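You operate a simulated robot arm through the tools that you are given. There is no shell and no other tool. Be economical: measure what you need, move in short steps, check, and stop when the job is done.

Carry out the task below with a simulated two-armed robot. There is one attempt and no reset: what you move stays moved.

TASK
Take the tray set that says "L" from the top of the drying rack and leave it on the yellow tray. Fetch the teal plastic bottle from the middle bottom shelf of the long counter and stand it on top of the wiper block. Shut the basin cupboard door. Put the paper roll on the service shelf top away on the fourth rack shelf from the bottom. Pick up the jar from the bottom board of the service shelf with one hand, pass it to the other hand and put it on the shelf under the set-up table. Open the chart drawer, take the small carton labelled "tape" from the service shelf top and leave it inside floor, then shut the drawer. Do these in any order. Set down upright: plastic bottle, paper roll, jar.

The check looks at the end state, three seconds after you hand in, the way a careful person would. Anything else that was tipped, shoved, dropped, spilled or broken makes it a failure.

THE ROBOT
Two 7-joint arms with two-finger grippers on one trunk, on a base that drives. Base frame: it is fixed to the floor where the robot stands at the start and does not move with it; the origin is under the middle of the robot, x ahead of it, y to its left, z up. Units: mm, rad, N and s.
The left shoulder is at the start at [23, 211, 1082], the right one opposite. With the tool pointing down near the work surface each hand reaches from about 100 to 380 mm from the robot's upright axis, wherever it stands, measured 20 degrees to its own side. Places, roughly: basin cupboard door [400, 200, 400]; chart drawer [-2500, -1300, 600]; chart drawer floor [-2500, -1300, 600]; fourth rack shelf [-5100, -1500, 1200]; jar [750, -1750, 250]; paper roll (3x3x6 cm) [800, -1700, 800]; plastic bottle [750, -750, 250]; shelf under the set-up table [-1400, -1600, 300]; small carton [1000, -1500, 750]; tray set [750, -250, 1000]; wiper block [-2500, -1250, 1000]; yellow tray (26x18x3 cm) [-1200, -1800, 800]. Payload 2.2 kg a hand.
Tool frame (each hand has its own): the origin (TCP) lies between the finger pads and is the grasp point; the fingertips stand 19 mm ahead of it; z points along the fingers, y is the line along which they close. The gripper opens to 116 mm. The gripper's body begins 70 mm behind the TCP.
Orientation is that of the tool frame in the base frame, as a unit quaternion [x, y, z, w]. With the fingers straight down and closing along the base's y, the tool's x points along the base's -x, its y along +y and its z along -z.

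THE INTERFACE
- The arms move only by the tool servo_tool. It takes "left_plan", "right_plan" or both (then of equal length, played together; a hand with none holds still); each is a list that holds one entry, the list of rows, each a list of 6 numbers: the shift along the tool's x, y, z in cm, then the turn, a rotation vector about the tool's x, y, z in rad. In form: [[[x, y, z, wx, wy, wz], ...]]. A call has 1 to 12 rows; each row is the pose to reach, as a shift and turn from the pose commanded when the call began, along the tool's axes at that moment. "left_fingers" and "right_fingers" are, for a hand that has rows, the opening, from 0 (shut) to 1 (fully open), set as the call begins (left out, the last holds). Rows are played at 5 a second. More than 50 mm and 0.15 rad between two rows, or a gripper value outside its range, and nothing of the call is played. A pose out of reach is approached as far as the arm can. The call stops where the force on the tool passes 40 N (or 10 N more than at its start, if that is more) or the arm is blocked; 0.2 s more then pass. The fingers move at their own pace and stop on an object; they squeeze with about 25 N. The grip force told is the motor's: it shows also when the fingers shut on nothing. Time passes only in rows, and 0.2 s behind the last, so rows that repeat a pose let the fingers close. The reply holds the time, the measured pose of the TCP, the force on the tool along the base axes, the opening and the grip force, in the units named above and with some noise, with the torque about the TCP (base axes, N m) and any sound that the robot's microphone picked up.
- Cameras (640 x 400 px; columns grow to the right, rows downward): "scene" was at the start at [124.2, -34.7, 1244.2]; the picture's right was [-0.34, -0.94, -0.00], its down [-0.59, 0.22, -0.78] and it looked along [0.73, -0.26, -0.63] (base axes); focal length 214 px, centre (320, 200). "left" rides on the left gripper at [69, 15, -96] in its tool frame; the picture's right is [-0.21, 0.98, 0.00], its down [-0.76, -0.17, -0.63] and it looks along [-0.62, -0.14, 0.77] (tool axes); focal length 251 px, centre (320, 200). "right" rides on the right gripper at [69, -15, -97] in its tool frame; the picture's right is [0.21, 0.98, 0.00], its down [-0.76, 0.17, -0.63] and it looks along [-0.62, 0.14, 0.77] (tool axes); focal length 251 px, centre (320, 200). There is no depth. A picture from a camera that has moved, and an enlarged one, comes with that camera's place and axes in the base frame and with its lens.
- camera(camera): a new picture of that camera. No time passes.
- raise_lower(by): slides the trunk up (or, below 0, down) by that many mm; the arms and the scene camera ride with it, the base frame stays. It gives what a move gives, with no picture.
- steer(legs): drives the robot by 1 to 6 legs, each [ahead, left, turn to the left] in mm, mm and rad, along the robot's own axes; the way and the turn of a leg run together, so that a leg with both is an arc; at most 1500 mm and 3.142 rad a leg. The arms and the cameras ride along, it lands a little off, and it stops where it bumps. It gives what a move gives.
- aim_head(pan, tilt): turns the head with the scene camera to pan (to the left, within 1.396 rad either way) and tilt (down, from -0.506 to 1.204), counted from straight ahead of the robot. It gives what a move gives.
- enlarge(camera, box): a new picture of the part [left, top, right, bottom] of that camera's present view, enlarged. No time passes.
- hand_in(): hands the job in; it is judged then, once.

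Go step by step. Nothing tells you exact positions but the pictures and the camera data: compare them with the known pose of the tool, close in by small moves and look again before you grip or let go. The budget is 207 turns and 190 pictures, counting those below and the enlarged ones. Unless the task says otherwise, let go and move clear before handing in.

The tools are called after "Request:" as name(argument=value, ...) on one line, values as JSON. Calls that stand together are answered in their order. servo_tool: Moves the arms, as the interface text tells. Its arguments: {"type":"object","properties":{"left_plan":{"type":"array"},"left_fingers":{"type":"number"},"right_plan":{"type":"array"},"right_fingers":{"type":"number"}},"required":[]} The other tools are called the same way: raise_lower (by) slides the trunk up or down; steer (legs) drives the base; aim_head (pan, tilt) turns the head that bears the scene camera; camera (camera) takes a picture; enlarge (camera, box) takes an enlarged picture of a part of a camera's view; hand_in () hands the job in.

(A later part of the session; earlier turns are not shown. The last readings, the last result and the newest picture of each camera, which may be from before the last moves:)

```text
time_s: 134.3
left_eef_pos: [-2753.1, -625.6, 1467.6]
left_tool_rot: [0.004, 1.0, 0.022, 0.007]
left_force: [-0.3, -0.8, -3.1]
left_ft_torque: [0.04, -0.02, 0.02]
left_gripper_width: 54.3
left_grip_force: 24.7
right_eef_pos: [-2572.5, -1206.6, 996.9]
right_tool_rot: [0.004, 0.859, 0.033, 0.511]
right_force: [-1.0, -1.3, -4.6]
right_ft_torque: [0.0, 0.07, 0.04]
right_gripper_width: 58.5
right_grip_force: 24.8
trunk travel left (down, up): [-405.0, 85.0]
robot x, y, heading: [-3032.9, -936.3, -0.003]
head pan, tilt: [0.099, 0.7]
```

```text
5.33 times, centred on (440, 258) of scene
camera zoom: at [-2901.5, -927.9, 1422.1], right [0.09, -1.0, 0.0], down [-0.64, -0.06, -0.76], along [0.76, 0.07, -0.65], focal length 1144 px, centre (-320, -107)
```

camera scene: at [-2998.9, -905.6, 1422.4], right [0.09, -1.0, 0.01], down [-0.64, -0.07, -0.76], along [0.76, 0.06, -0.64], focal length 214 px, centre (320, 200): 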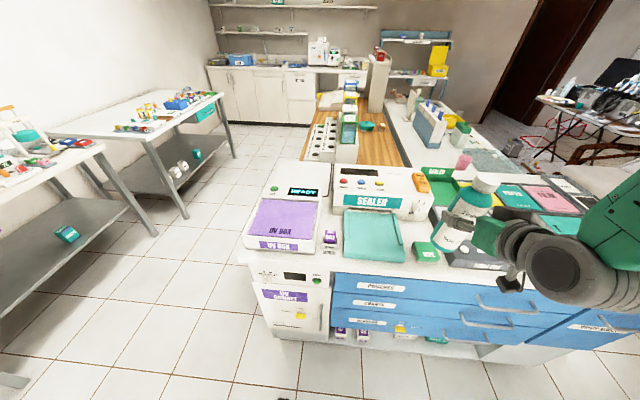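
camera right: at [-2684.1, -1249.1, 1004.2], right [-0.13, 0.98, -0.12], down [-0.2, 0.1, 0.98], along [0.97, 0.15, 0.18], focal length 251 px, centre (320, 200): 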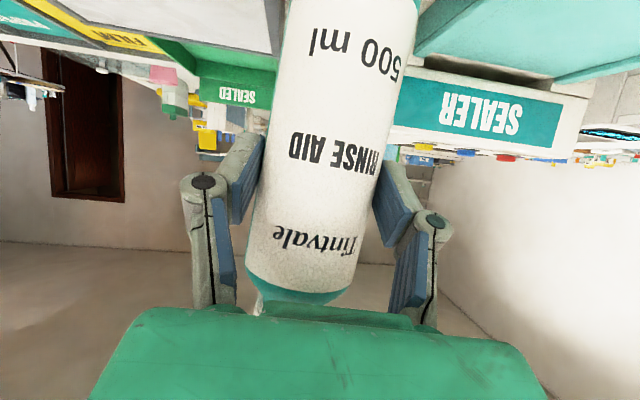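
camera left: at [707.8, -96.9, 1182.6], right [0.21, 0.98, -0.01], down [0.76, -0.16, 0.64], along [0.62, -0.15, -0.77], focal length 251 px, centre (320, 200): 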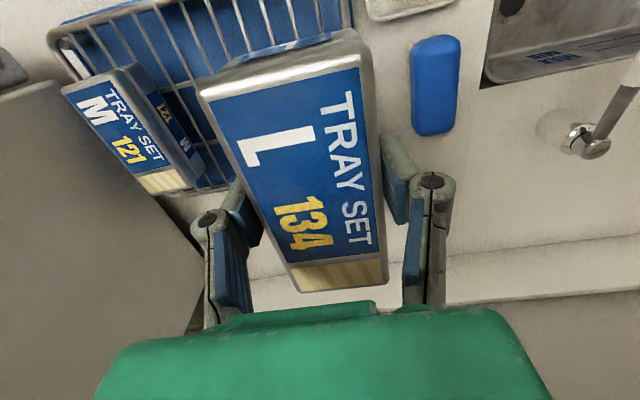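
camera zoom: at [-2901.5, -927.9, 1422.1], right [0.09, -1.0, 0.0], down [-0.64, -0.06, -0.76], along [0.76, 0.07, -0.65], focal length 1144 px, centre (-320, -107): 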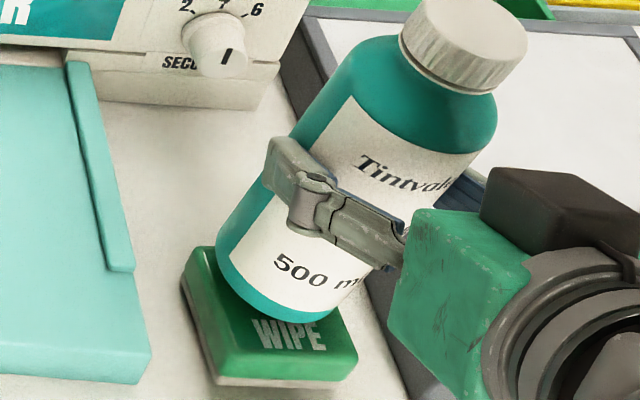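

Request:
servo_tool(right_plan=[[[0.4, 0, -0.8, 0, 0.03, 0], [0.4, 0, -0.8, 0, 0.03, 0], [0.4, 0, -0.8, 0, 0.03, 0]]])

Request:
enlarge(camera="scene", box=[390, 220, 490, 295])

```text
time_s: 135.1
left_eef_pos: [-2752.7, -611.7, 1465.8]
left_tool_rot: [0.002, 1.0, 0.018, 0.007]
left_force: [-0.6, 0.0, -3.7]
left_ft_torque: [-0.03, 0.03, -0.02]
left_gripper_width: 54.6
left_grip_force: 25.0
right_eef_pos: [-2583.1, -1196.7, 1000.5]
right_tool_rot: [0.001, 0.867, 0.03, 0.498]
right_force: [1.4, 0.7, -4.5]
right_ft_torque: [-0.02, 0.06, -0.01]
right_gripper_width: 58.6
right_grip_force: 25.5
trunk travel left (down, up): [-405.0, 85.0]
robot x, y, heading: [-3028.8, -933.5, -0.008]
head pan, tilt: [0.099, 0.7]
```

```text
5.33 times, centred on (440, 258) of scene
camera zoom: at [-2901.0, -913.4, 1421.9], right [0.1, -1.0, 0.01], down [-0.64, -0.07, -0.76], along [0.76, 0.07, -0.65], focal length 1144 px, centre (-320, -107)
```

zoom: 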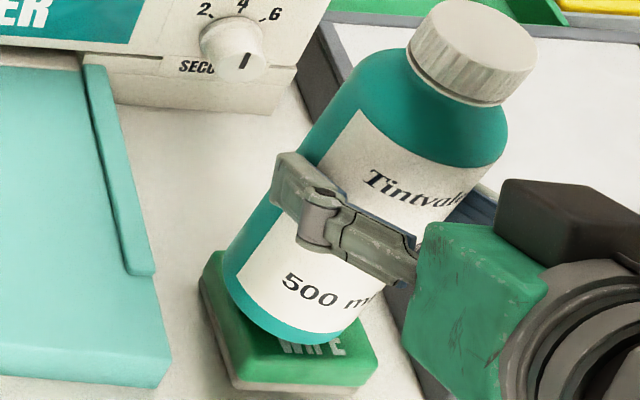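

Request:
servo_tool(right_plan=[[[0.2, -0.2, 0.1, 0, 0, 0], [0.4, -0.4, 0.2, 0, 0, 0], [0.6, -0.6, 0.35, 0, 0, 0], [0.8, -0.6, 0.45, 0, 0, 0], [0.8, -0.6, 0.45, 0, 0, 0], [0.8, -0.6, 0.45, 0, 0, 0], [0.8, -0.6, 0.45, 0, 0, 0]]])

Request:
enlarge(camera="scene", box=[390, 220, 490, 295])

```text
time_s: 136.7
left_eef_pos: [-2752.1, -602.1, 1462.1]
left_tool_rot: [0.003, 1.0, 0.014, 0.006]
left_force: [0.8, 1.4, -2.6]
left_ft_torque: [-0.1, 0.03, 0.04]
left_gripper_width: 54.6
left_grip_force: 25.5
right_eef_pos: [-2582.2, -1193.8, 991.0]
right_tool_rot: [-0.003, 0.868, 0.031, 0.496]
right_force: [0.2, 1.3, -3.5]
right_ft_torque: [-0.03, 0.09, -0.05]
right_gripper_width: 58.8
right_grip_force: 25.0
trunk travel left (down, up): [-405.0, 85.0]
robot x, y, heading: [-3028.9, -933.8, -0.007]
head pan, tilt: [0.099, 0.7]
```

```text
5.33 times, centred on (440, 258) of scene
camera zoom: at [-2901.3, -911.9, 1421.8], right [0.09, -1.0, 0.01], down [-0.64, -0.07, -0.76], along [0.76, 0.07, -0.65], focal length 1144 px, centre (-320, -107)
```

zoom: 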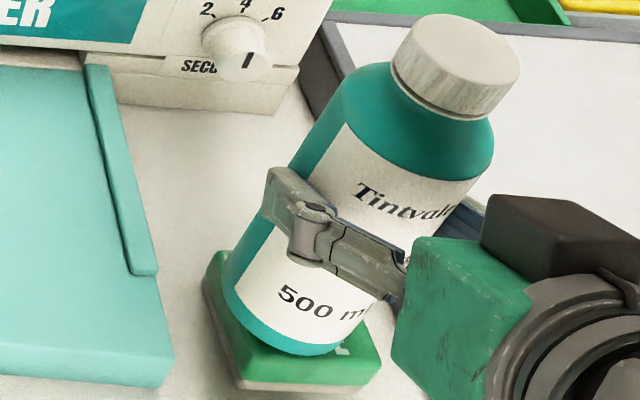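

Request:
servo_tool(right_plan=[[[0.1, 0, 0.3, 0, 0, 0], [0.3, 0, 0.4, 0, 0, 0], [0.5, 0, 0.5, 0, 0, 0], [0.7, 0, 0.6, 0, 0, 0], [0.7, 0, 0.6, 0, 0, 0]]])

Request:
enlarge(camera="scene", box=[390, 220, 490, 295])

```text
time_s: 137.9
left_eef_pos: [-2755.3, -615.7, 1467.4]
left_tool_rot: [0.003, 1.0, 0.019, 0.008]
left_force: [0.8, 0.0, -2.1]
left_ft_torque: [0.03, -0.02, -0.03]
left_gripper_width: 54.3
left_grip_force: 25.5
right_eef_pos: [-2580.6, -1204.5, 982.0]
right_tool_rot: [0.0, 0.865, 0.033, 0.5]
right_force: [1.0, 2.7, 19.1]
right_ft_torque: [-0.3, -0.29, 0.12]
right_gripper_width: 58.4
right_grip_force: 25.4
trunk travel left (down, up): [-405.0, 85.0]
robot x, y, heading: [-3031.3, -932.1, -0.006]
head pan, tilt: [0.099, 0.7]
```

```text
5.33 times, centred on (440, 258) of scene
camera zoom: at [-2904.1, -923.1, 1422.6], right [0.09, -1.0, 0.0], down [-0.64, -0.06, -0.76], along [0.76, 0.07, -0.65], focal length 1144 px, centre (-320, -107)
```

zoom: 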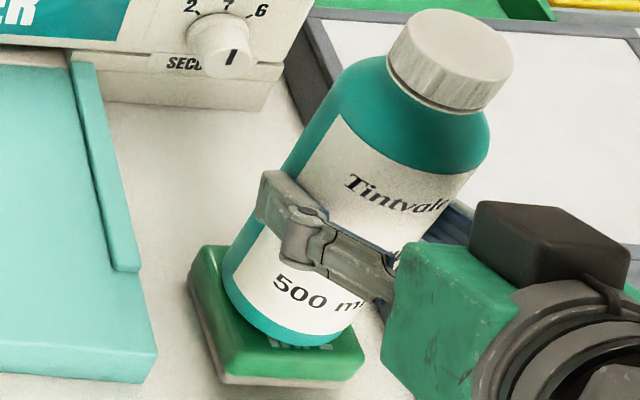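

The bottle stands on the block (23 N contact, offset ~5 mm). I relax the push slightly and release.

Request:
servo_tool(right_plan=[[[-0.2, 0, -0.12, 0, 0, 0], [-0.3, 0, -0.17, 0, 0, 0], [-0.3, 0, -0.17, 0, 0, 0]]])

Request:
servo_tool(right_plan=[[[0, 0, 0, 0, 0, 0], [0, 0, 0, 0, 0, 0], [0, 0, 0, 0, 0, 0], [0, 0, 0, 0, 0, 0]]], right_fingers=0.85)

Request:
enlarge(camera="scene", box=[390, 220, 490, 295])

Request:
camera(camera="right")

```text
time_s: 138.7
left_eef_pos: [-2752.0, -614.2, 1466.2]
left_tool_rot: [0.003, 1.0, 0.018, 0.005]
left_force: [-0.4, -0.6, -2.0]
left_ft_torque: [0.01, 0.04, 0.01]
left_gripper_width: 54.5
left_grip_force: 25.1
right_eef_pos: [-2580.1, -1202.7, 984.0]
right_tool_rot: [0.001, 0.867, 0.032, 0.497]
right_force: [0.4, 0.3, -4.8]
right_ft_torque: [0.0, 0.07, -0.04]
right_gripper_width: 58.0
right_grip_force: 24.7
trunk travel left (down, up): [-405.0, 85.0]
robot x, y, heading: [-3027.8, -933.0, -0.011]
head pan, tilt: [0.099, 0.7]
```

```text
time_s: 139.7
left_eef_pos: [-2752.7, -614.1, 1464.8]
left_tool_rot: [0.003, 1.0, 0.018, 0.007]
left_force: [-0.9, 0.2, -2.1]
left_ft_torque: [-0.01, 0.02, 0.03]
left_gripper_width: 54.3
left_grip_force: 25.5
right_eef_pos: [-2579.6, -1202.9, 985.8]
right_tool_rot: [0.0, 0.867, 0.032, 0.498]
right_force: [0.0, -0.1, 0.8]
right_ft_torque: [0.0, -0.01, -0.01]
right_gripper_width: 98.8
right_grip_force: 0.1
trunk travel left (down, up): [-405.0, 85.0]
robot x, y, heading: [-3030.2, -927.4, -0.006]
head pan, tilt: [0.099, 0.7]
```

```text
5.33 times, centred on (440, 258) of scene
camera zoom: at [-2901.9, -923.3, 1422.2], right [0.09, -1.0, 0.0], down [-0.64, -0.06, -0.76], along [0.76, 0.07, -0.65], focal length 1144 px, centre (-320, -107)
```

zoom: 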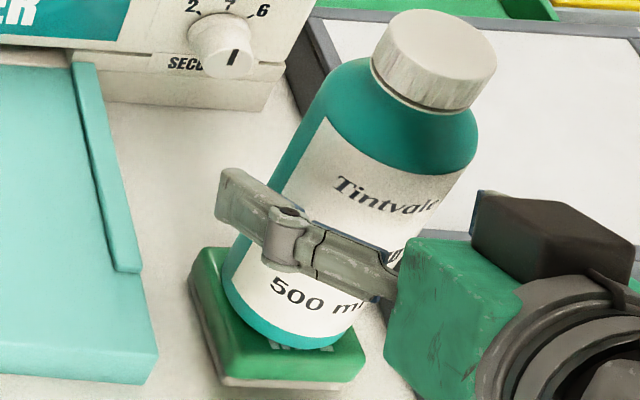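

```text
129 pictures are left
camera right: at [-2696.6, -1221.3, 972.9], right [-0.14, 0.98, -0.13], down [-0.17, 0.11, 0.98], along [0.98, 0.16, 0.15], focal length 251 px, centre (320, 200)
```

right: 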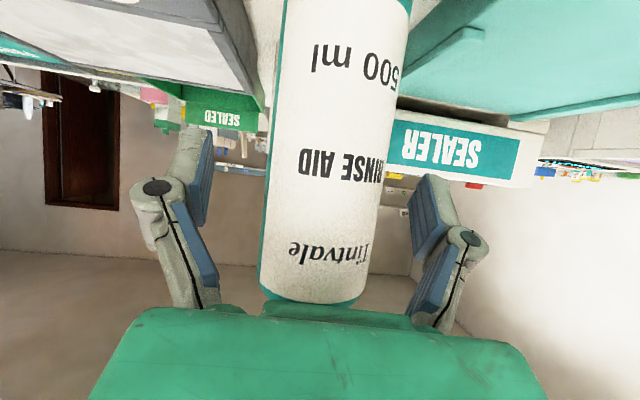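

The bottle stands by itself. I back straight off and verify.

Request:
steer(legs=[[-250, 0, 0]])

Request:
camera(camera="scene")

```text
time_s: 141.5
left_eef_pos: [-3001.2, -613.2, 1464.3]
left_tool_rot: [0.004, 1.0, 0.018, 0.004]
left_force: [0.2, 0.1, -3.1]
left_ft_torque: [-0.01, 0.04, -0.01]
left_gripper_width: 54.6
left_grip_force: 24.7
right_eef_pos: [-2829.5, -1202.1, 984.1]
right_tool_rot: [-0.001, 0.867, 0.034, 0.498]
right_force: [0.4, -0.1, -0.9]
right_ft_torque: [0.02, 0.03, -0.03]
right_gripper_width: 98.8
right_grip_force: 0.0
trunk travel left (down, up): [-405.0, 85.0]
robot x, y, heading: [-3279.2, -931.0, -0.007]
head pan, tilt: [0.099, 0.7]
```

```text
128 pictures are left
camera scene: at [-3150.7, -922.9, 1422.0], right [0.09, -1.0, 0.0], down [-0.64, -0.06, -0.76], along [0.76, 0.07, -0.65], focal length 214 px, centre (320, 200)
```

scene: 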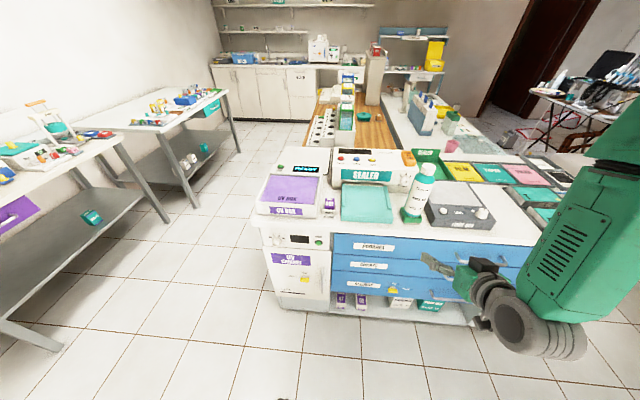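

Bottle done. Since I'll return with the carton and the roll, I open the CHARTS drawer now with the free right hand: strafe right, lower, and rotate the hand to grip the horizontal handle.

Request:
steer(legs=[[0, -280, 0]])

Request:
raise_lower(by=-330)

Request:
servo_tool(right_plan=[[[0, 0, 0, 0, -0.13, 0], [0, 0, 0, 0, -0.26, 0], [0, 0, 0, 0, -0.39, 0], [0, 0, 0, 0, -0.53, 0]]])

Request:
servo_tool(right_plan=[[[0, 0, 0, 0, 0, 0.14], [0, 0, 0, 0, 0, 0.28], [0, 0, 0, 0, 0, 0.42], [0, 0, 0, 0, 0, 0.56], [0, 0, 0, 0, 0, 0.7], [0, 0, 0, 0, 0, 0.84], [0, 0, 0, 0, 0, 0.98], [0, 0, 0, 0, 0, 1.12], [0, 0, 0, 0, 0, 1.26], [0, 0, 0, 0, 0, 1.4], [0, 0, 0, 0, 0, 1.54]]], right_fingers=0.6)

Request:
camera(camera="scene")

Request:
camera(camera="right")

```text
time_s: 143.4
left_eef_pos: [-3006.1, -876.5, 1459.7]
left_tool_rot: [0.003, 1.0, 0.013, 0.002]
left_force: [0.1, -0.1, -2.1]
left_ft_torque: [-0.06, 0.04, 0.02]
left_gripper_width: 54.4
left_grip_force: 24.8
right_eef_pos: [-2834.4, -1470.0, 988.5]
right_tool_rot: [-0.002, 0.866, 0.029, 0.499]
right_force: [-0.1, 0.3, 0.1]
right_ft_torque: [0.03, 0.01, -0.06]
right_gripper_width: 98.7
right_grip_force: 0.1
trunk travel left (down, up): [-405.0, 85.0]
robot x, y, heading: [-3280.8, -1207.3, -0.005]
head pan, tilt: [0.099, 0.7]
```

```text
time_s: 146.7
left_eef_pos: [-3008.6, -886.2, 1132.8]
left_tool_rot: [0.003, 1.0, 0.018, -0.001]
left_force: [-0.4, -0.2, -1.9]
left_ft_torque: [-0.01, 0.01, 0.02]
left_gripper_width: 54.4
left_grip_force: 24.9
right_eef_pos: [-2836.0, -1477.0, 657.5]
right_tool_rot: [0.0, 0.865, 0.032, 0.501]
right_force: [0.3, -0.1, 0.5]
right_ft_torque: [0.01, 0.01, 0.04]
right_gripper_width: 98.7
right_grip_force: 0.0
trunk travel left (down, up): [-75.0, 415.0]
robot x, y, heading: [-3282.1, -1212.5, -0.006]
head pan, tilt: [0.099, 0.7]
```

```text
time_s: 147.7
left_eef_pos: [-3008.9, -874.9, 1129.7]
left_tool_rot: [0.002, 1.0, 0.014, 0.0]
left_force: [-0.2, 1.6, -3.2]
left_ft_torque: [-0.03, 0.0, -0.01]
left_gripper_width: 54.5
left_grip_force: 24.6
right_eef_pos: [-2836.9, -1468.3, 660.3]
right_tool_rot: [0.006, 0.703, 0.028, 0.71]
right_force: [0.2, 0.3, 0.5]
right_ft_torque: [-0.03, 0.01, 0.0]
right_gripper_width: 98.7
right_grip_force: 0.0
trunk travel left (down, up): [-75.0, 415.0]
robot x, y, heading: [-3282.5, -1208.2, -0.005]
head pan, tilt: [0.099, 0.7]
```

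```text
time_s: 150.1
left_eef_pos: [-3008.4, -881.7, 1131.1]
left_tool_rot: [0.002, 1.0, 0.014, 0.001]
left_force: [0.2, 0.1, -3.0]
left_ft_torque: [0.01, 0.0, -0.02]
left_gripper_width: 54.7
left_grip_force: 25.6
right_eef_pos: [-2837.1, -1472.0, 658.8]
right_tool_rot: [0.495, 0.501, 0.515, 0.488]
right_force: [-0.7, -0.6, -0.3]
right_ft_torque: [-0.01, -0.02, 0.0]
right_gripper_width: 69.7
right_grip_force: 0.1
trunk travel left (down, up): [-75.0, 415.0]
robot x, y, heading: [-3280.4, -1208.1, -0.009]
head pan, tilt: [0.099, 0.7]
```

```text
127 pictures are left
camera scene: at [-3155.1, -1199.6, 1092.2], right [0.09, -1.0, 0.0], down [-0.64, -0.06, -0.76], along [0.76, 0.07, -0.65], focal length 214 px, centre (320, 200)
```

scene: 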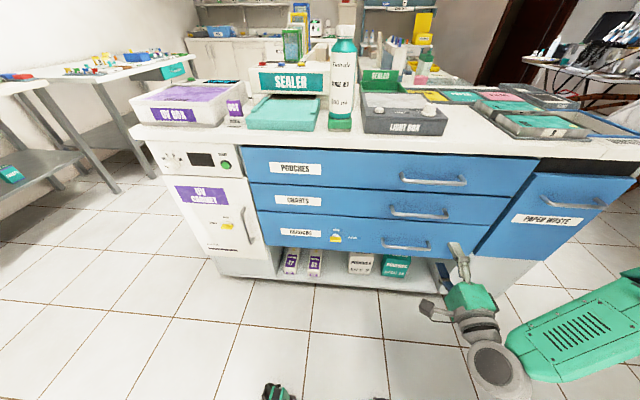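

```text
126 pictures are left
camera right: at [-2934.4, -1406.8, 644.0], right [-0.01, 0.19, 0.98], down [-0.61, -0.78, 0.14], along [0.79, -0.59, 0.13], focal length 251 px, centre (320, 200)
```

right: 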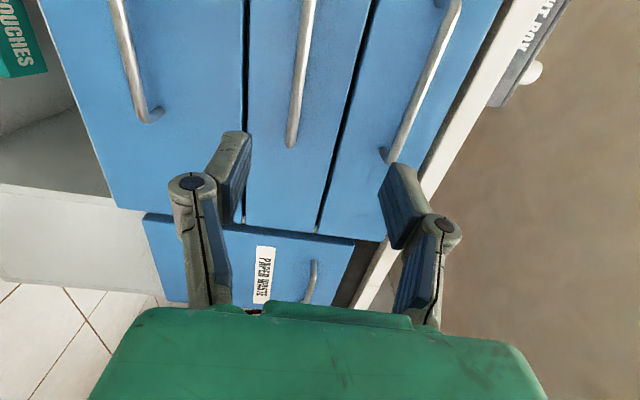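

The handle bar is at about (-2655, -1457, 640). I lower the hand 18 mm and drive forward onto it.

Request:
servo_tool(right_plan=[[[1.2, -1.8, 0, 0, 0, 0], [1.2, -1.8, 0, 0, 0, 0], [1.2, -1.8, 0, 0, 0, 0]]])

Request:
steer(legs=[[120, 0, 0]])

Request:
camera(camera="right")

```text
time_s: 150.9
left_eef_pos: [-3007.7, -881.3, 1131.1]
left_tool_rot: [0.002, 1.0, 0.015, 0.0]
left_force: [-0.1, -0.4, -2.4]
left_ft_torque: [0.01, 0.01, -0.02]
left_gripper_width: 54.3
left_grip_force: 24.7
right_eef_pos: [-2837.7, -1459.6, 641.3]
right_tool_rot: [0.495, 0.501, 0.516, 0.488]
right_force: [1.0, -0.5, -0.3]
right_ft_torque: [-0.05, -0.01, 0.02]
right_gripper_width: 69.5
right_grip_force: 0.1
trunk travel left (down, up): [-75.0, 415.0]
robot x, y, heading: [-3283.9, -1205.7, -0.01]
head pan, tilt: [0.099, 0.7]
```

```text
time_s: 152.1
left_eef_pos: [-2887.3, -882.1, 1129.9]
left_tool_rot: [0.003, 1.0, 0.015, 0.0]
left_force: [0.1, -0.2, -3.7]
left_ft_torque: [0.01, 0.06, 0.0]
left_gripper_width: 54.5
left_grip_force: 25.2
right_eef_pos: [-2717.1, -1460.6, 641.9]
right_tool_rot: [0.496, 0.501, 0.515, 0.487]
right_force: [-1.0, -0.1, -0.6]
right_ft_torque: [-0.01, -0.01, 0.04]
right_gripper_width: 69.1
right_grip_force: 0.0
trunk travel left (down, up): [-75.0, 415.0]
robot x, y, heading: [-3164.2, -1210.1, -0.002]
head pan, tilt: [0.099, 0.7]
```

```text
125 pictures are left
camera right: at [-2814.1, -1395.2, 625.5], right [-0.01, 0.19, 0.98], down [-0.61, -0.78, 0.15], along [0.79, -0.59, 0.13], focal length 251 px, centre (320, 200)
```

right: 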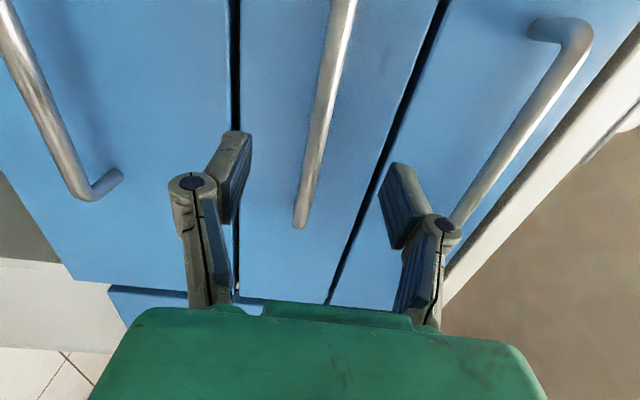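

Request:
steer(legs=[[56, 0, 0]])

Request:
servo_tool(right_plan=[[[0, 0, 0, 0, 0, 0], [0, 0, 0, 0, 0, 0], [0, 0, 0, 0, 0, 0]]], right_fingers=0)

Request:
camera(camera="right")

```text
time_s: 153.1
left_eef_pos: [-2830.6, -883.2, 1131.2]
left_tool_rot: [0.002, 1.0, 0.014, -0.002]
left_force: [-0.4, -0.1, -3.2]
left_ft_torque: [-0.02, 0.04, 0.01]
left_gripper_width: 54.6
left_grip_force: 25.0
right_eef_pos: [-2660.6, -1459.8, 641.5]
right_tool_rot: [0.495, 0.502, 0.516, 0.487]
right_force: [-0.3, 0.3, -0.3]
right_ft_torque: [-0.01, -0.03, 0.04]
right_gripper_width: 69.6
right_grip_force: 0.0
trunk travel left (down, up): [-75.0, 415.0]
robot x, y, heading: [-3106.1, -1210.3, -0.003]
head pan, tilt: [0.099, 0.7]
```

```text
time_s: 153.9
left_eef_pos: [-2831.4, -882.4, 1127.1]
left_tool_rot: [0.003, 1.0, 0.016, -0.005]
left_force: [-0.1, 0.3, -2.5]
left_ft_torque: [0.01, 0.01, -0.03]
left_gripper_width: 54.5
left_grip_force: 25.3
right_eef_pos: [-2662.8, -1460.0, 638.1]
right_tool_rot: [0.495, 0.504, 0.513, 0.487]
right_force: [0.1, 9.2, -36.4]
right_ft_torque: [-0.73, -0.12, -0.04]
right_gripper_width: 6.0
right_grip_force: 28.9
trunk travel left (down, up): [-75.0, 415.0]
robot x, y, heading: [-3106.4, -1211.0, -0.01]
head pan, tilt: [0.099, 0.7]
```

```text
124 pictures are left
camera right: at [-2760.9, -1395.6, 624.1], right [-0.01, 0.2, 0.98], down [-0.61, -0.78, 0.15], along [0.8, -0.59, 0.13], focal length 251 px, centre (320, 200)
```

right: 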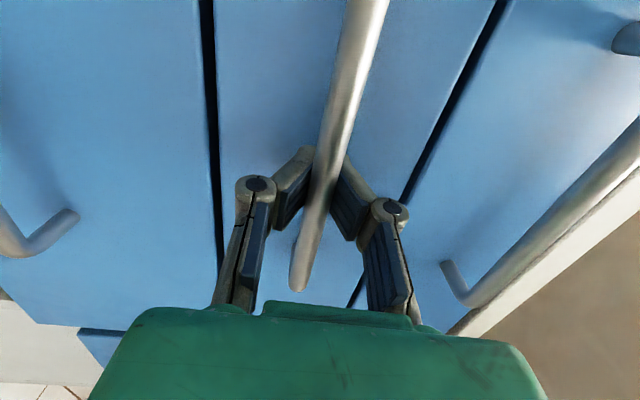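

Request:
servo_tool(right_plan=[[[0, -0.3, 0, 0, 0, 0], [0, -0.4, 0, 0, 0, 0]]])

Request:
steer(legs=[[-260, 0, 0]])

Request:
camera(camera="scene")

```text
time_s: 154.5
left_eef_pos: [-2832.9, -882.5, 1129.2]
left_tool_rot: [0.003, 1.0, 0.016, -0.004]
left_force: [0.6, -0.3, -2.7]
left_ft_torque: [-0.01, -0.01, -0.02]
left_gripper_width: 54.6
left_grip_force: 25.0
right_eef_pos: [-2662.2, -1461.3, 638.6]
right_tool_rot: [0.495, 0.499, 0.517, 0.489]
right_force: [0.7, 4.4, -20.3]
right_ft_torque: [-0.2, -0.09, -0.03]
right_gripper_width: 0.0
right_grip_force: 28.2
trunk travel left (down, up): [-75.0, 415.0]
robot x, y, heading: [-3107.0, -1211.6, -0.005]
head pan, tilt: [0.099, 0.7]
```

```text
time_s: 156.4
left_eef_pos: [-3096.2, -881.0, 1130.6]
left_tool_rot: [0.003, 1.0, 0.015, -0.002]
left_force: [-0.6, 0.2, -2.6]
left_ft_torque: [-0.03, 0.02, 0.0]
left_gripper_width: 54.6
left_grip_force: 25.3
right_eef_pos: [-2925.7, -1458.8, 639.6]
right_tool_rot: [0.494, 0.5, 0.516, 0.49]
right_force: [-0.1, 0.0, 0.8]
right_ft_torque: [0.01, 0.01, -0.01]
right_gripper_width: 0.0
right_grip_force: 28.3
trunk travel left (down, up): [-75.0, 415.0]
robot x, y, heading: [-3367.3, -1208.3, -0.006]
head pan, tilt: [0.099, 0.7]
```

```text
123 pictures are left
camera scene: at [-3241.1, -1198.9, 1092.4], right [0.09, -1.0, 0.0], down [-0.64, -0.06, -0.76], along [0.76, 0.07, -0.65], focal length 214 px, centre (320, 200)
```

scene: 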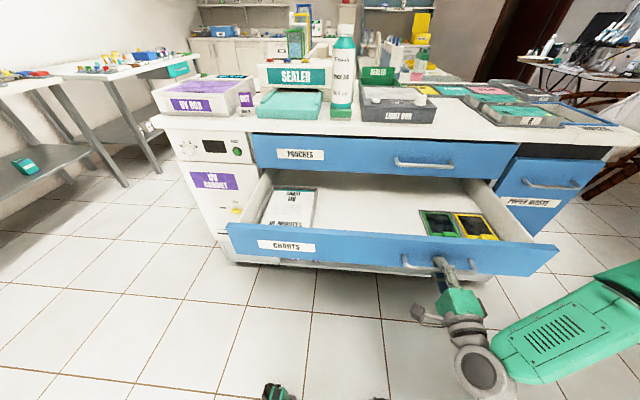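

The CHARTS drawer is open, with free floor in its middle. I release, back off and return the right hand to pointing down.

Request:
servo_tool(right_plan=[[[0, 0, 0, 0, 0, 0], [0, 0, 0, 0, 0, 0], [0, 0, 0, 0, 0, 0]]], right_fingers=0.6)

Request:
steer(legs=[[-150, 0, 0]])

Request:
servo_tool(right_plan=[[[0, 0.5, -1, 0.088, 0.084, -0.085], [0, 1, -2, 0.176, 0.168, -0.17], [0, 1.5, -3, 0.264, 0.252, -0.255], [0, 2, -4, 0.352, 0.336, -0.34], [0, 2.5, -5, 0.44, 0.42, -0.425], [0, 3, -6, 0.528, 0.504, -0.51], [0, 3.5, -7, 0.616, 0.588, -0.595]]])

Request:
servo_tool(right_plan=[[[0, 0, 0, 0.09, 0.085, -0.086], [0, 0, 0, 0.18, 0.17, -0.172], [0, 0, 0, 0.27, 0.255, -0.258], [0, 0, 0, 0.36, 0.34, -0.344], [0, 0, 0, 0.45, 0.425, -0.43], [0, 0, 0, 0.54, 0.51, -0.516], [0, 0, 0, 0.625, 0.595, -0.6]]])

Request:
camera(camera="scene")

```text
time_s: 157.2
left_eef_pos: [-3096.8, -880.7, 1128.7]
left_tool_rot: [0.003, 1.0, 0.015, -0.003]
left_force: [0.7, 0.6, -2.4]
left_ft_torque: [0.02, 0.01, 0.0]
left_gripper_width: 54.6
left_grip_force: 24.4
right_eef_pos: [-2924.8, -1460.5, 640.4]
right_tool_rot: [0.494, 0.499, 0.517, 0.489]
right_force: [0.3, -0.1, -0.2]
right_ft_torque: [-0.04, -0.04, -0.02]
right_gripper_width: 69.6
right_grip_force: 0.1
trunk travel left (down, up): [-75.0, 415.0]
robot x, y, heading: [-3367.2, -1205.8, -0.005]
head pan, tilt: [0.099, 0.7]
```

```text
time_s: 158.5
left_eef_pos: [-3247.0, -879.6, 1128.8]
left_tool_rot: [0.002, 1.0, 0.015, -0.004]
left_force: [-0.2, -0.7, -2.3]
left_ft_torque: [-0.03, -0.02, 0.02]
left_gripper_width: 54.5
left_grip_force: 24.9
right_eef_pos: [-3075.0, -1458.5, 640.7]
right_tool_rot: [0.493, 0.5, 0.518, 0.489]
right_force: [0.4, -0.1, 0.2]
right_ft_torque: [-0.02, 0.05, 0.02]
right_gripper_width: 69.6
right_grip_force: 0.1
trunk travel left (down, up): [-75.0, 415.0]
robot x, y, heading: [-3516.3, -1210.9, -0.003]
head pan, tilt: [0.099, 0.7]
```

```text
time_s: 160.1
left_eef_pos: [-3246.2, -878.6, 1129.1]
left_tool_rot: [0.003, 1.0, 0.015, -0.006]
left_force: [0.3, -0.3, -3.1]
left_ft_torque: [-0.01, 0.0, 0.0]
left_gripper_width: 54.5
left_grip_force: 24.8
right_eef_pos: [-3120.5, -1466.1, 660.9]
right_tool_rot: [0.284, 0.864, 0.301, 0.286]
right_force: [-0.9, 0.1, 0.5]
right_ft_torque: [0.0, -0.01, -0.04]
right_gripper_width: 69.8
right_grip_force: 0.0
right hand out of reach, approached as far as the arm can: row 5, 6, 7
trunk travel left (down, up): [-75.0, 415.0]
robot x, y, heading: [-3515.6, -1204.0, -0.007]
head pan, tilt: [0.099, 0.7]
```

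```text
time_s: 161.7
left_eef_pos: [-3247.7, -878.0, 1129.6]
left_tool_rot: [0.003, 1.0, 0.014, -0.005]
left_force: [0.3, 0.1, -3.4]
left_ft_torque: [-0.04, 0.03, 0.0]
left_gripper_width: 54.4
left_grip_force: 25.2
right_eef_pos: [-3120.8, -1464.8, 660.4]
right_tool_rot: [-0.002, 1.0, 0.001, 0.004]
right_force: [-1.3, -0.1, 0.2]
right_ft_torque: [-0.02, 0.01, 0.03]
right_gripper_width: 69.8
right_grip_force: 0.0
trunk travel left (down, up): [-75.0, 415.0]
robot x, y, heading: [-3517.7, -1207.2, -0.003]
head pan, tilt: [0.099, 0.7]
```

```text
122 pictures are left
camera scene: at [-3389.5, -1195.9, 1092.1], right [0.09, -1.0, 0.0], down [-0.64, -0.06, -0.76], along [0.76, 0.07, -0.65], focal length 214 px, centre (320, 200)
```

scene: 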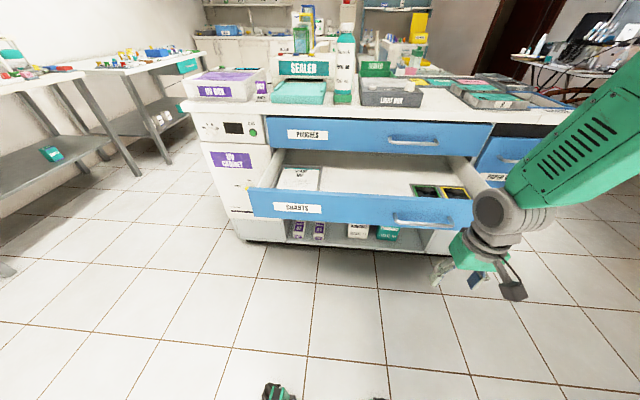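

I raise everything, then drive around the bin back along the corridor to the set-up table.

Request:
raise_lower(by=150)

Request:
servo_tool(right_plan=[[[0, 0, -4, 0, 0, 0], [0, 0, -8, 0, 0, 0], [0, 0, -12, 0, 0, 0], [1, 0, -16, 0, 0, 0], [2, 0, -20, 0, 0, 0], [4, 0, -24, 0, 0, 0]]])

Request:
steer(legs=[[0, -380, 0], [290, 0, 0], [0, -870, 0], [1200, 0, 0], [950, 0, 0], [0, 0, 1.571]])

Request:
aim_head(pan=0.2, tilt=0.6)

Request:
camera(camera="scene")

```text
time_s: 163.5
left_eef_pos: [-3246.8, -878.7, 1278.0]
left_tool_rot: [0.002, 1.0, 0.016, -0.006]
left_force: [0.1, -0.4, -2.3]
left_ft_torque: [-0.02, 0.03, 0.02]
left_gripper_width: 54.4
left_grip_force: 25.1
right_eef_pos: [-3121.3, -1466.3, 810.9]
right_tool_rot: [-0.002, 1.0, 0.002, 0.004]
right_force: [-0.6, 1.4, -0.9]
right_ft_torque: [-0.03, 0.0, 0.0]
right_gripper_width: 69.5
right_grip_force: 0.1
trunk travel left (down, up): [-225.0, 265.0]
robot x, y, heading: [-3520.9, -1209.0, -0.007]
head pan, tilt: [0.099, 0.7]
```

```text
time_s: 164.9
left_eef_pos: [-3248.8, -886.0, 1280.7]
left_tool_rot: [0.002, 1.0, 0.018, -0.003]
left_force: [-0.2, -0.9, -2.5]
left_ft_torque: [0.06, 0.02, 0.02]
left_gripper_width: 54.5
left_grip_force: 24.9
right_eef_pos: [-3164.1, -1473.0, 1050.1]
right_tool_rot: [-0.001, 1.0, 0.004, 0.005]
right_force: [-0.5, 0.1, 0.0]
right_ft_torque: [0.02, -0.05, 0.02]
right_gripper_width: 69.5
right_grip_force: 0.1
trunk travel left (down, up): [-225.0, 265.0]
robot x, y, heading: [-3518.4, -1209.0, -0.007]
head pan, tilt: [0.099, 0.7]
```

```text
time_s: 187.2
left_eef_pos: [-1456.7, -2198.9, 1266.5]
left_tool_rot: [-0.705, 0.709, -0.006, -0.001]
left_force: [-2.4, 0.8, -2.6]
left_ft_torque: [-0.1, -0.2, 0.03]
left_gripper_width: 54.2
left_grip_force: 25.6
right_eef_pos: [-861.6, -2117.0, 1055.7]
right_tool_rot: [0.708, -0.706, 0.008, -0.014]
right_force: [-1.2, 1.0, -0.5]
right_ft_torque: [-0.1, -0.1, 0.0]
right_gripper_width: 69.2
right_grip_force: 0.0
trunk travel left (down, up): [-225.0, 265.0]
robot x, y, heading: [-1089.9, -2476.5, 1.56]
head pan, tilt: [0.099, 0.7]
```

```text
time_s: 187.8
left_eef_pos: [-1449.3, -2202.6, 1271.1]
left_tool_rot: [-0.706, 0.709, -0.004, -0.006]
left_force: [-2.5, -0.1, -2.5]
left_ft_torque: [0.01, -0.11, 0.0]
left_gripper_width: 54.4
left_grip_force: 25.4
right_eef_pos: [-857.7, -2119.6, 1055.9]
right_tool_rot: [0.71, -0.705, 0.002, -0.011]
right_force: [-0.5, 0.5, 0.7]
right_ft_torque: [-0.05, -0.04, 0.0]
right_gripper_width: 69.4
right_grip_force: 0.0
trunk travel left (down, up): [-225.0, 265.0]
robot x, y, heading: [-1100.2, -2471.8, 1.564]
head pan, tilt: [0.201, 0.6]
```

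```text
121 pictures are left
camera scene: at [-1135.9, -2343.9, 1250.3], right [0.98, 0.19, 0.02], down [0.12, -0.56, -0.82], along [-0.15, 0.81, -0.57], focal length 214 px, centre (320, 200)
```

scene: 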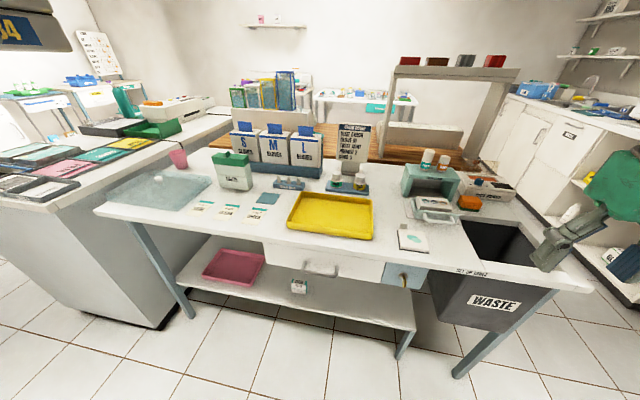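

The yellow tray is at about (-1206, -1765). I bring the left hand in front, lower it and rotate it 90° so the box lies lengthwise in the tray.

Request:
servo_tool(left_plan=[[[-1.9, -1.7, 2.5, 0, 0, 0], [-3.8, -3.4, 5, 0, 0, 0], [-5.7, -5, 7.5, 0, 0, 0], [-7.6, -6.7, 10, 0, 0, 0], [-9.5, -8.4, 12.5, 0, 0, 0], [-11.4, -10, 15, 0, 0, 0], [-13.3, -11.7, 17.5, 0, 0, 0], [-15.2, -13.4, 20, 0, 0, 0], [-17.1, -15, 22.5, 0, 0, 0], [-19, -16.7, 25, 0, 0, 0], [-21, -18.4, 27.5, 0, 0, 0], [-23, -20, 30, 0, 0, 0]]])

Request:
servo_tool(left_plan=[[[0, 0, 0, 0, 0, -0.14], [0, 0, 0, 0, 0, -0.28], [0, 0, 0, 0, 0, -0.42], [0, 0, 0, 0, 0, -0.56], [0, 0, 0, 0, 0, -0.7], [0, 0, 0, 0, 0, -0.84], [0, 0, 0, 0, 0, -0.98], [0, 0, 0, 0, 0, -1.12], [0, 0, 0, 0, 0, -1.26], [0, 0, 0, 0, 0, -1.4], [0, 0, 0, 0, 0, -1.54]]])

Request:
camera(camera="scene")

```text
time_s: 190.7
left_eef_pos: [-1254.5, -1978.0, 972.9]
left_tool_rot: [0.708, -0.706, -0.002, 0.005]
left_force: [-1.5, 0.3, -2.9]
left_ft_torque: [-0.04, -0.1, 0.01]
left_gripper_width: 54.6
left_grip_force: 24.9
right_eef_pos: [-859.5, -2123.6, 1056.5]
right_tool_rot: [0.71, -0.705, 0.002, -0.012]
right_force: [-1.5, -0.8, 0.8]
right_ft_torque: [-0.01, -0.05, 0.04]
right_gripper_width: 69.6
right_grip_force: 0.0
trunk travel left (down, up): [-225.0, 265.0]
robot x, y, heading: [-1104.3, -2474.2, 1.566]
head pan, tilt: [0.201, 0.6]
stopped in row 12 (left hand): the arm was blocked; the commanded pose is now the measured one
```

```text
time_s: 193.2
left_eef_pos: [-1241.1, -1981.7, 977.1]
left_tool_rot: [1.0, -0.013, -0.014, 0.001]
left_force: [0.6, -1.2, -3.0]
left_ft_torque: [-0.02, 0.06, -0.05]
left_gripper_width: 54.3
left_grip_force: 25.0
right_eef_pos: [-843.8, -2126.0, 1053.2]
right_tool_rot: [0.71, -0.705, -0.005, -0.006]
right_force: [-0.1, -0.5, 0.4]
right_ft_torque: [0.02, 0.0, 0.0]
right_gripper_width: 69.7
right_grip_force: 0.0
trunk travel left (down, up): [-225.0, 265.0]
robot x, y, heading: [-1105.3, -2470.5, 1.565]
head pan, tilt: [0.201, 0.6]
stopped in row 11 (left hand): the arm was blocked; the commanded pose is now the measured one
```

```text
120 pictures are left
camera scene: at [-1131.2, -2342.4, 1250.5], right [0.98, 0.19, 0.01], down [0.12, -0.56, -0.82], along [-0.16, 0.81, -0.57], focal length 214 px, centre (320, 200)
```

scene: 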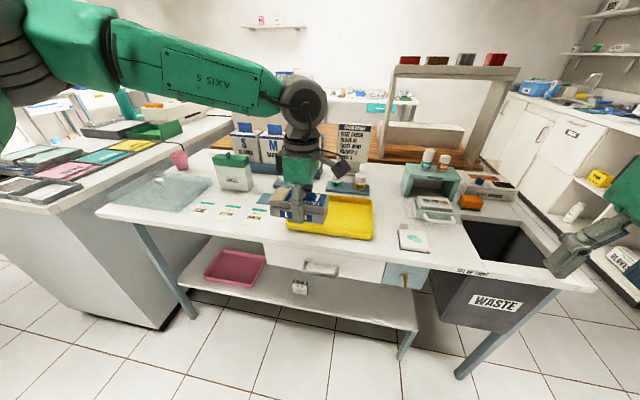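

Request:
steer(legs=[[0, -35, 0], [215, 0, 0]])

Request:
camera(camera="left")

Request:
enlarge(camera="scene", box=[200, 100, 480, 300])

```text
time_s: 195.4
left_eef_pos: [-1205.1, -1766.0, 977.0]
left_tool_rot: [1.0, -0.011, -0.013, 0.002]
left_force: [-0.9, 0.4, -3.2]
left_ft_torque: [-0.03, 0.0, 0.0]
left_gripper_width: 54.4
left_grip_force: 25.1
right_eef_pos: [-808.1, -1909.4, 1051.2]
right_tool_rot: [0.711, -0.703, -0.004, -0.006]
right_force: [-0.5, 0.5, -0.3]
right_ft_torque: [-0.02, 0.02, -0.02]
right_gripper_width: 69.9
right_grip_force: 0.1
trunk travel left (down, up): [-225.0, 265.0]
robot x, y, heading: [-1070.4, -2255.2, 1.564]
head pan, tilt: [0.201, 0.6]
```

```text
119 pictures are left
camera left: at [-1133.8, -1783.1, 1071.6], right [-0.24, -0.97, 0.01], down [-0.74, 0.18, 0.65], along [-0.64, 0.15, -0.76], focal length 251 px, centre (320, 200)
```

left: 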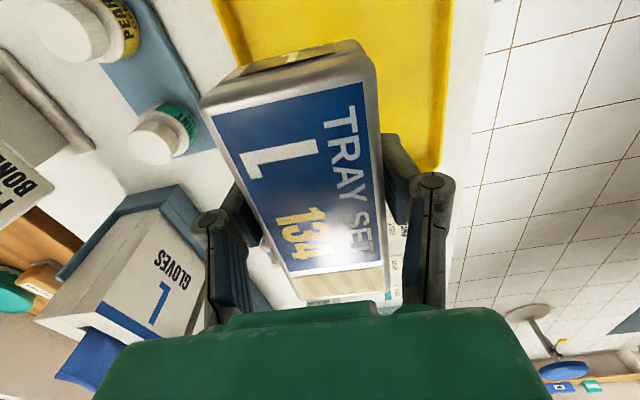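

```text
2.00 times, centred on (340, 200) of scene
camera zoom: at [-1080.8, -2127.2, 1250.8], right [0.98, 0.2, 0.0], down [0.11, -0.56, -0.82], along [-0.16, 0.81, -0.57], focal length 429 px, centre (280, 200)
```

zoom: 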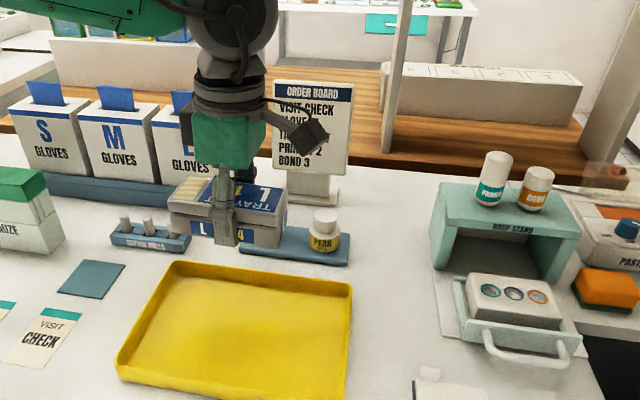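

Request:
servo_tool(left_plan=[[[0.4, 0.4, 3, 0, 0, 0], [0.8, 0.8, 6, 0, 0, 0], [0.8, 0.8, 9, 0, 0, 0], [0.8, 0.8, 12, 0, 0, 0], [0.8, 0.8, 13.5, 0, 0, 0], [0.8, 0.8, 13.5, 0, 0, 0], [0.8, 0.8, 13.5, 0, 0, 0]]])

Request:
enlarge(camera="scene", box=[200, 100, 480, 300])

```text
time_s: 197.0
left_eef_pos: [-1204.3, -1775.3, 843.1]
left_tool_rot: [1.0, -0.011, -0.012, -0.001]
left_force: [0.7, -0.3, -1.9]
left_ft_torque: [0.01, -0.02, 0.0]
left_gripper_width: 54.5
left_grip_force: 24.9
right_eef_pos: [-809.6, -1910.6, 1055.0]
right_tool_rot: [0.711, -0.703, -0.006, -0.009]
right_force: [-0.5, 0.4, 0.3]
right_ft_torque: [0.01, -0.01, 0.03]
right_gripper_width: 69.8
right_grip_force: 0.2
trunk travel left (down, up): [-225.0, 265.0]
robot x, y, heading: [-1070.0, -2257.9, 1.564]
head pan, tilt: [0.201, 0.6]
```

```text
2.00 times, centred on (340, 200) of scene
camera zoom: at [-1084.7, -2127.2, 1250.7], right [0.98, 0.2, 0.0], down [0.11, -0.56, -0.82], along [-0.16, 0.81, -0.57], focal length 429 px, centre (280, 200)
```

zoom: 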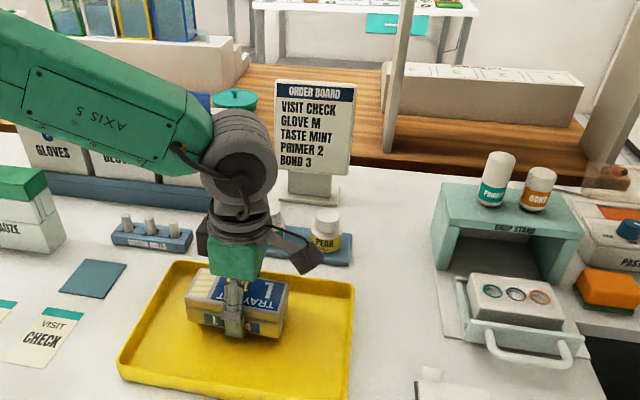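

Request:
servo_tool(left_plan=[[[0, 0, 0.7, 0, 0, 0], [0, 0, 1.4, 0, 0, 0], [0, 0, 2, 0, 0, 0], [0, 0, 2.3, 0, 0, 0], [0, 0, 2.6, 0, 0, 0], [0, 0, 2.9, 0, 0, 0], [0, 0, 3.2, 0, 0, 0], [0, 0, 3.5, 0, 0, 0]]])

Request:
enlarge(camera="scene", box=[200, 100, 480, 300])

```text
time_s: 198.1
left_eef_pos: [-1203.1, -1776.1, 822.7]
left_tool_rot: [1.0, -0.011, -0.01, -0.005]
left_force: [-1.4, -7.1, 13.3]
left_ft_torque: [-0.59, 0.21, -0.01]
left_gripper_width: 54.6
left_grip_force: 24.7
right_eef_pos: [-811.4, -1911.8, 1054.5]
right_tool_rot: [0.712, -0.702, -0.006, -0.009]
right_force: [-1.5, 0.3, -0.5]
right_ft_torque: [0.0, 0.02, 0.01]
right_gripper_width: 69.5
right_grip_force: 0.1
trunk travel left (down, up): [-225.0, 265.0]
robot x, y, heading: [-1065.9, -2254.2, 1.569]
head pan, tilt: [0.201, 0.6]
stopped in row 5 (left hand): the force on the tool passed its limit at 43 N (the readings are from after the stop); the commanded pose is now the measured one
```

```text
2.00 times, centred on (340, 200) of scene
camera zoom: at [-1084.8, -2129.1, 1250.9], right [0.98, 0.2, 0.0], down [0.11, -0.56, -0.82], along [-0.16, 0.81, -0.57], focal length 429 px, centre (280, 200)
```

zoom: 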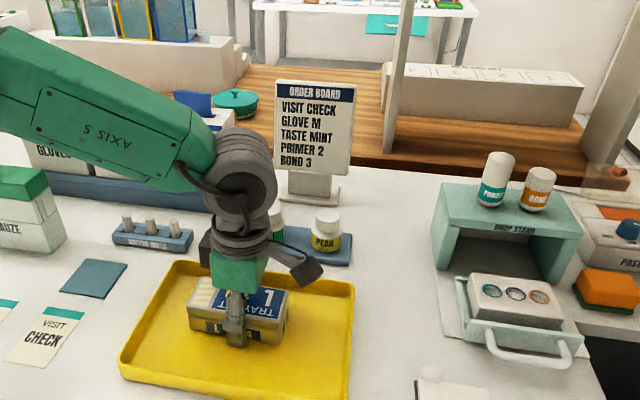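

Contact inside the tray. I open the fingers and lift away.

Request:
servo_tool(left_plan=[[[0, 0, 0, 0, 0, 0], [0, 0, 0, 0, 0, 0], [0, 0, 0, 0, 0, 0]]], left_fingers=0.75)

Request:
servo_tool(left_plan=[[[0, 0, -3, 0, 0, 0], [0, 0, -7, 0, 0, 0], [0, 0, -11, 0, 0, 0], [0, 0, -15, 0, 0, 0], [0, 0, -19, 0, 0, 0]]])

Request:
camera(camera="scene")

```text
time_s: 198.9
left_eef_pos: [-1203.1, -1775.6, 822.5]
left_tool_rot: [1.0, -0.01, -0.01, -0.004]
left_force: [0.4, -0.9, -0.3]
left_ft_torque: [0.0, -0.02, 0.0]
left_gripper_width: 87.3
left_grip_force: 0.1
right_eef_pos: [-810.2, -1912.5, 1053.0]
right_tool_rot: [0.711, -0.703, -0.005, -0.008]
right_force: [0.2, -1.1, -0.1]
right_ft_torque: [0.02, 0.02, 0.0]
right_gripper_width: 69.6
right_grip_force: 0.1
trunk travel left (down, up): [-225.0, 265.0]
robot x, y, heading: [-1069.4, -2257.5, 1.569]
head pan, tilt: [0.201, 0.6]
```

```text
time_s: 200.1
left_eef_pos: [-1198.0, -1777.8, 1014.0]
left_tool_rot: [1.0, -0.011, -0.011, -0.005]
left_force: [0.4, 0.3, -0.1]
left_ft_torque: [0.01, -0.02, 0.01]
left_gripper_width: 86.8
left_grip_force: 0.1
right_eef_pos: [-809.7, -1914.0, 1053.5]
right_tool_rot: [0.711, -0.703, -0.005, -0.009]
right_force: [0.3, 1.5, 0.4]
right_ft_torque: [0.03, -0.02, 0.02]
right_gripper_width: 69.5
right_grip_force: 0.0
trunk travel left (down, up): [-225.0, 265.0]
robot x, y, heading: [-1073.6, -2261.4, 1.568]
head pan, tilt: [0.201, 0.6]
```

```text
115 pictures are left
camera scene: at [-1084.2, -2128.4, 1250.9], right [0.98, 0.2, 0.0], down [0.11, -0.56, -0.82], along [-0.16, 0.81, -0.57], focal length 214 px, centre (320, 200)
```

scene: 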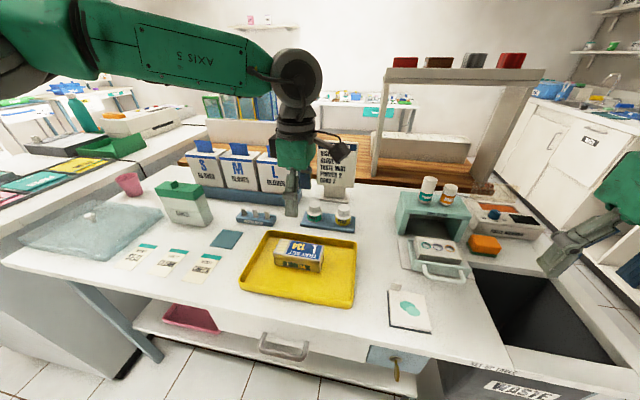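

Tray set L lies in the yellow tray. I back off, unroll the left hand, and drive to the service shelf.

Request:
steer(legs=[[-230, 0, 0]])

Request:
servo_tool(left_plan=[[[0, 1, 0, 0, 0, 0.14], [0, 2, 0, 0, 0, 0.28], [0, 3, 0, 0, 0, 0.42], [0, 4, 0, 0, 0, 0.56], [0, 5, 0, 0, 0, 0.7], [0, 6, 0, 0, 0, 0.84], [0, 7, 0, 0, 0, 0.98], [0, 8, 0, 0, 0, 1.12], [0, 9, 0, 0, 0, 1.26], [0, 10, 0, 0, 0, 1.4], [0, 12, 0, 0, 0, 1.55]]])

Request:
steer(legs=[[0, 0, -1.565], [1180, 0, 0], [0, 650, 0]])

Request:
aim_head(pan=0.0, tilt=0.55)

Request:
camera(camera="scene")

```text
time_s: 201.9
left_eef_pos: [-1198.6, -2006.3, 1013.9]
left_tool_rot: [1.0, -0.011, -0.011, -0.004]
left_force: [-0.4, -0.2, -0.4]
left_ft_torque: [0.03, 0.02, -0.01]
left_gripper_width: 86.9
left_grip_force: 0.1
right_eef_pos: [-810.8, -2140.6, 1053.0]
right_tool_rot: [0.71, -0.704, -0.005, -0.009]
right_force: [1.1, -0.3, -0.9]
right_ft_torque: [0.01, -0.05, 0.04]
right_gripper_width: 69.6
right_grip_force: 0.0
trunk travel left (down, up): [-225.0, 265.0]
robot x, y, heading: [-1072.3, -2486.7, 1.563]
head pan, tilt: [0.201, 0.6]
```

```text
time_s: 204.3
left_eef_pos: [-1202.1, -2129.4, 1014.0]
left_tool_rot: [-0.706, 0.709, 0.012, -0.004]
left_force: [0.1, -0.2, 0.1]
left_ft_torque: [0.03, 0.02, -0.03]
left_gripper_width: 86.6
left_grip_force: 0.1
right_eef_pos: [-812.1, -2144.7, 1051.9]
right_tool_rot: [0.712, -0.702, -0.004, -0.007]
right_force: [-0.6, -0.2, -0.7]
right_ft_torque: [-0.02, 0.01, 0.0]
right_gripper_width: 69.5
right_grip_force: 0.1
trunk travel left (down, up): [-225.0, 265.0]
robot x, y, heading: [-1069.1, -2487.3, 1.568]
head pan, tilt: [0.201, 0.6]
```

```text
time_s: 217.2
left_eef_pos: [453.8, -1698.1, 1013.9]
left_tool_rot: [0.001, 1.0, 0.014, 0.006]
left_force: [-0.6, 0.6, -0.2]
left_ft_torque: [0.03, 0.02, 0.0]
left_gripper_width: 87.0
left_grip_force: 0.2
right_eef_pos: [438.6, -2087.9, 1050.0]
right_tool_rot: [-0.006, 1.0, 0.002, 0.007]
right_force: [-0.3, 0.2, 0.7]
right_ft_torque: [-0.04, -0.04, -0.02]
right_gripper_width: 69.8
right_grip_force: 0.1
trunk travel left (down, up): [-225.0, 265.0]
robot x, y, heading: [97.4, -1818.6, -0.0]
head pan, tilt: [0.201, 0.6]
```

```text
time_s: 218.0
left_eef_pos: [451.4, -1693.2, 1014.5]
left_tool_rot: [0.001, 1.0, 0.013, 0.007]
left_force: [-0.5, -1.1, 0.1]
left_ft_torque: [0.01, 0.04, -0.01]
left_gripper_width: 87.2
left_grip_force: 0.1
right_eef_pos: [435.9, -2083.9, 1049.8]
right_tool_rot: [-0.006, 1.0, -0.001, 0.004]
right_force: [-0.6, -0.2, -0.5]
right_ft_torque: [0.01, -0.02, 0.02]
right_gripper_width: 69.8
right_grip_force: 0.1
trunk travel left (down, up): [-225.0, 265.0]
robot x, y, heading: [95.4, -1821.8, -0.006]
head pan, tilt: [0.0, 0.55]
```

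```text
114 pictures are left
camera scene: at [230.5, -1824.6, 1255.3], right [0.0, -1.0, 0.0], down [-0.53, 0.0, -0.85], along [0.85, 0.0, -0.53], focal length 214 px, centre (320, 200)
```

scene: 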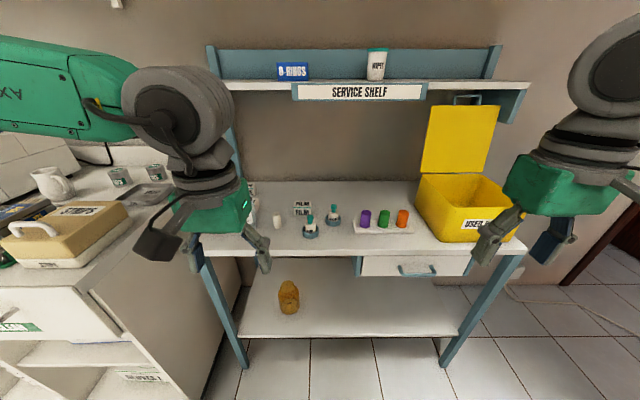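

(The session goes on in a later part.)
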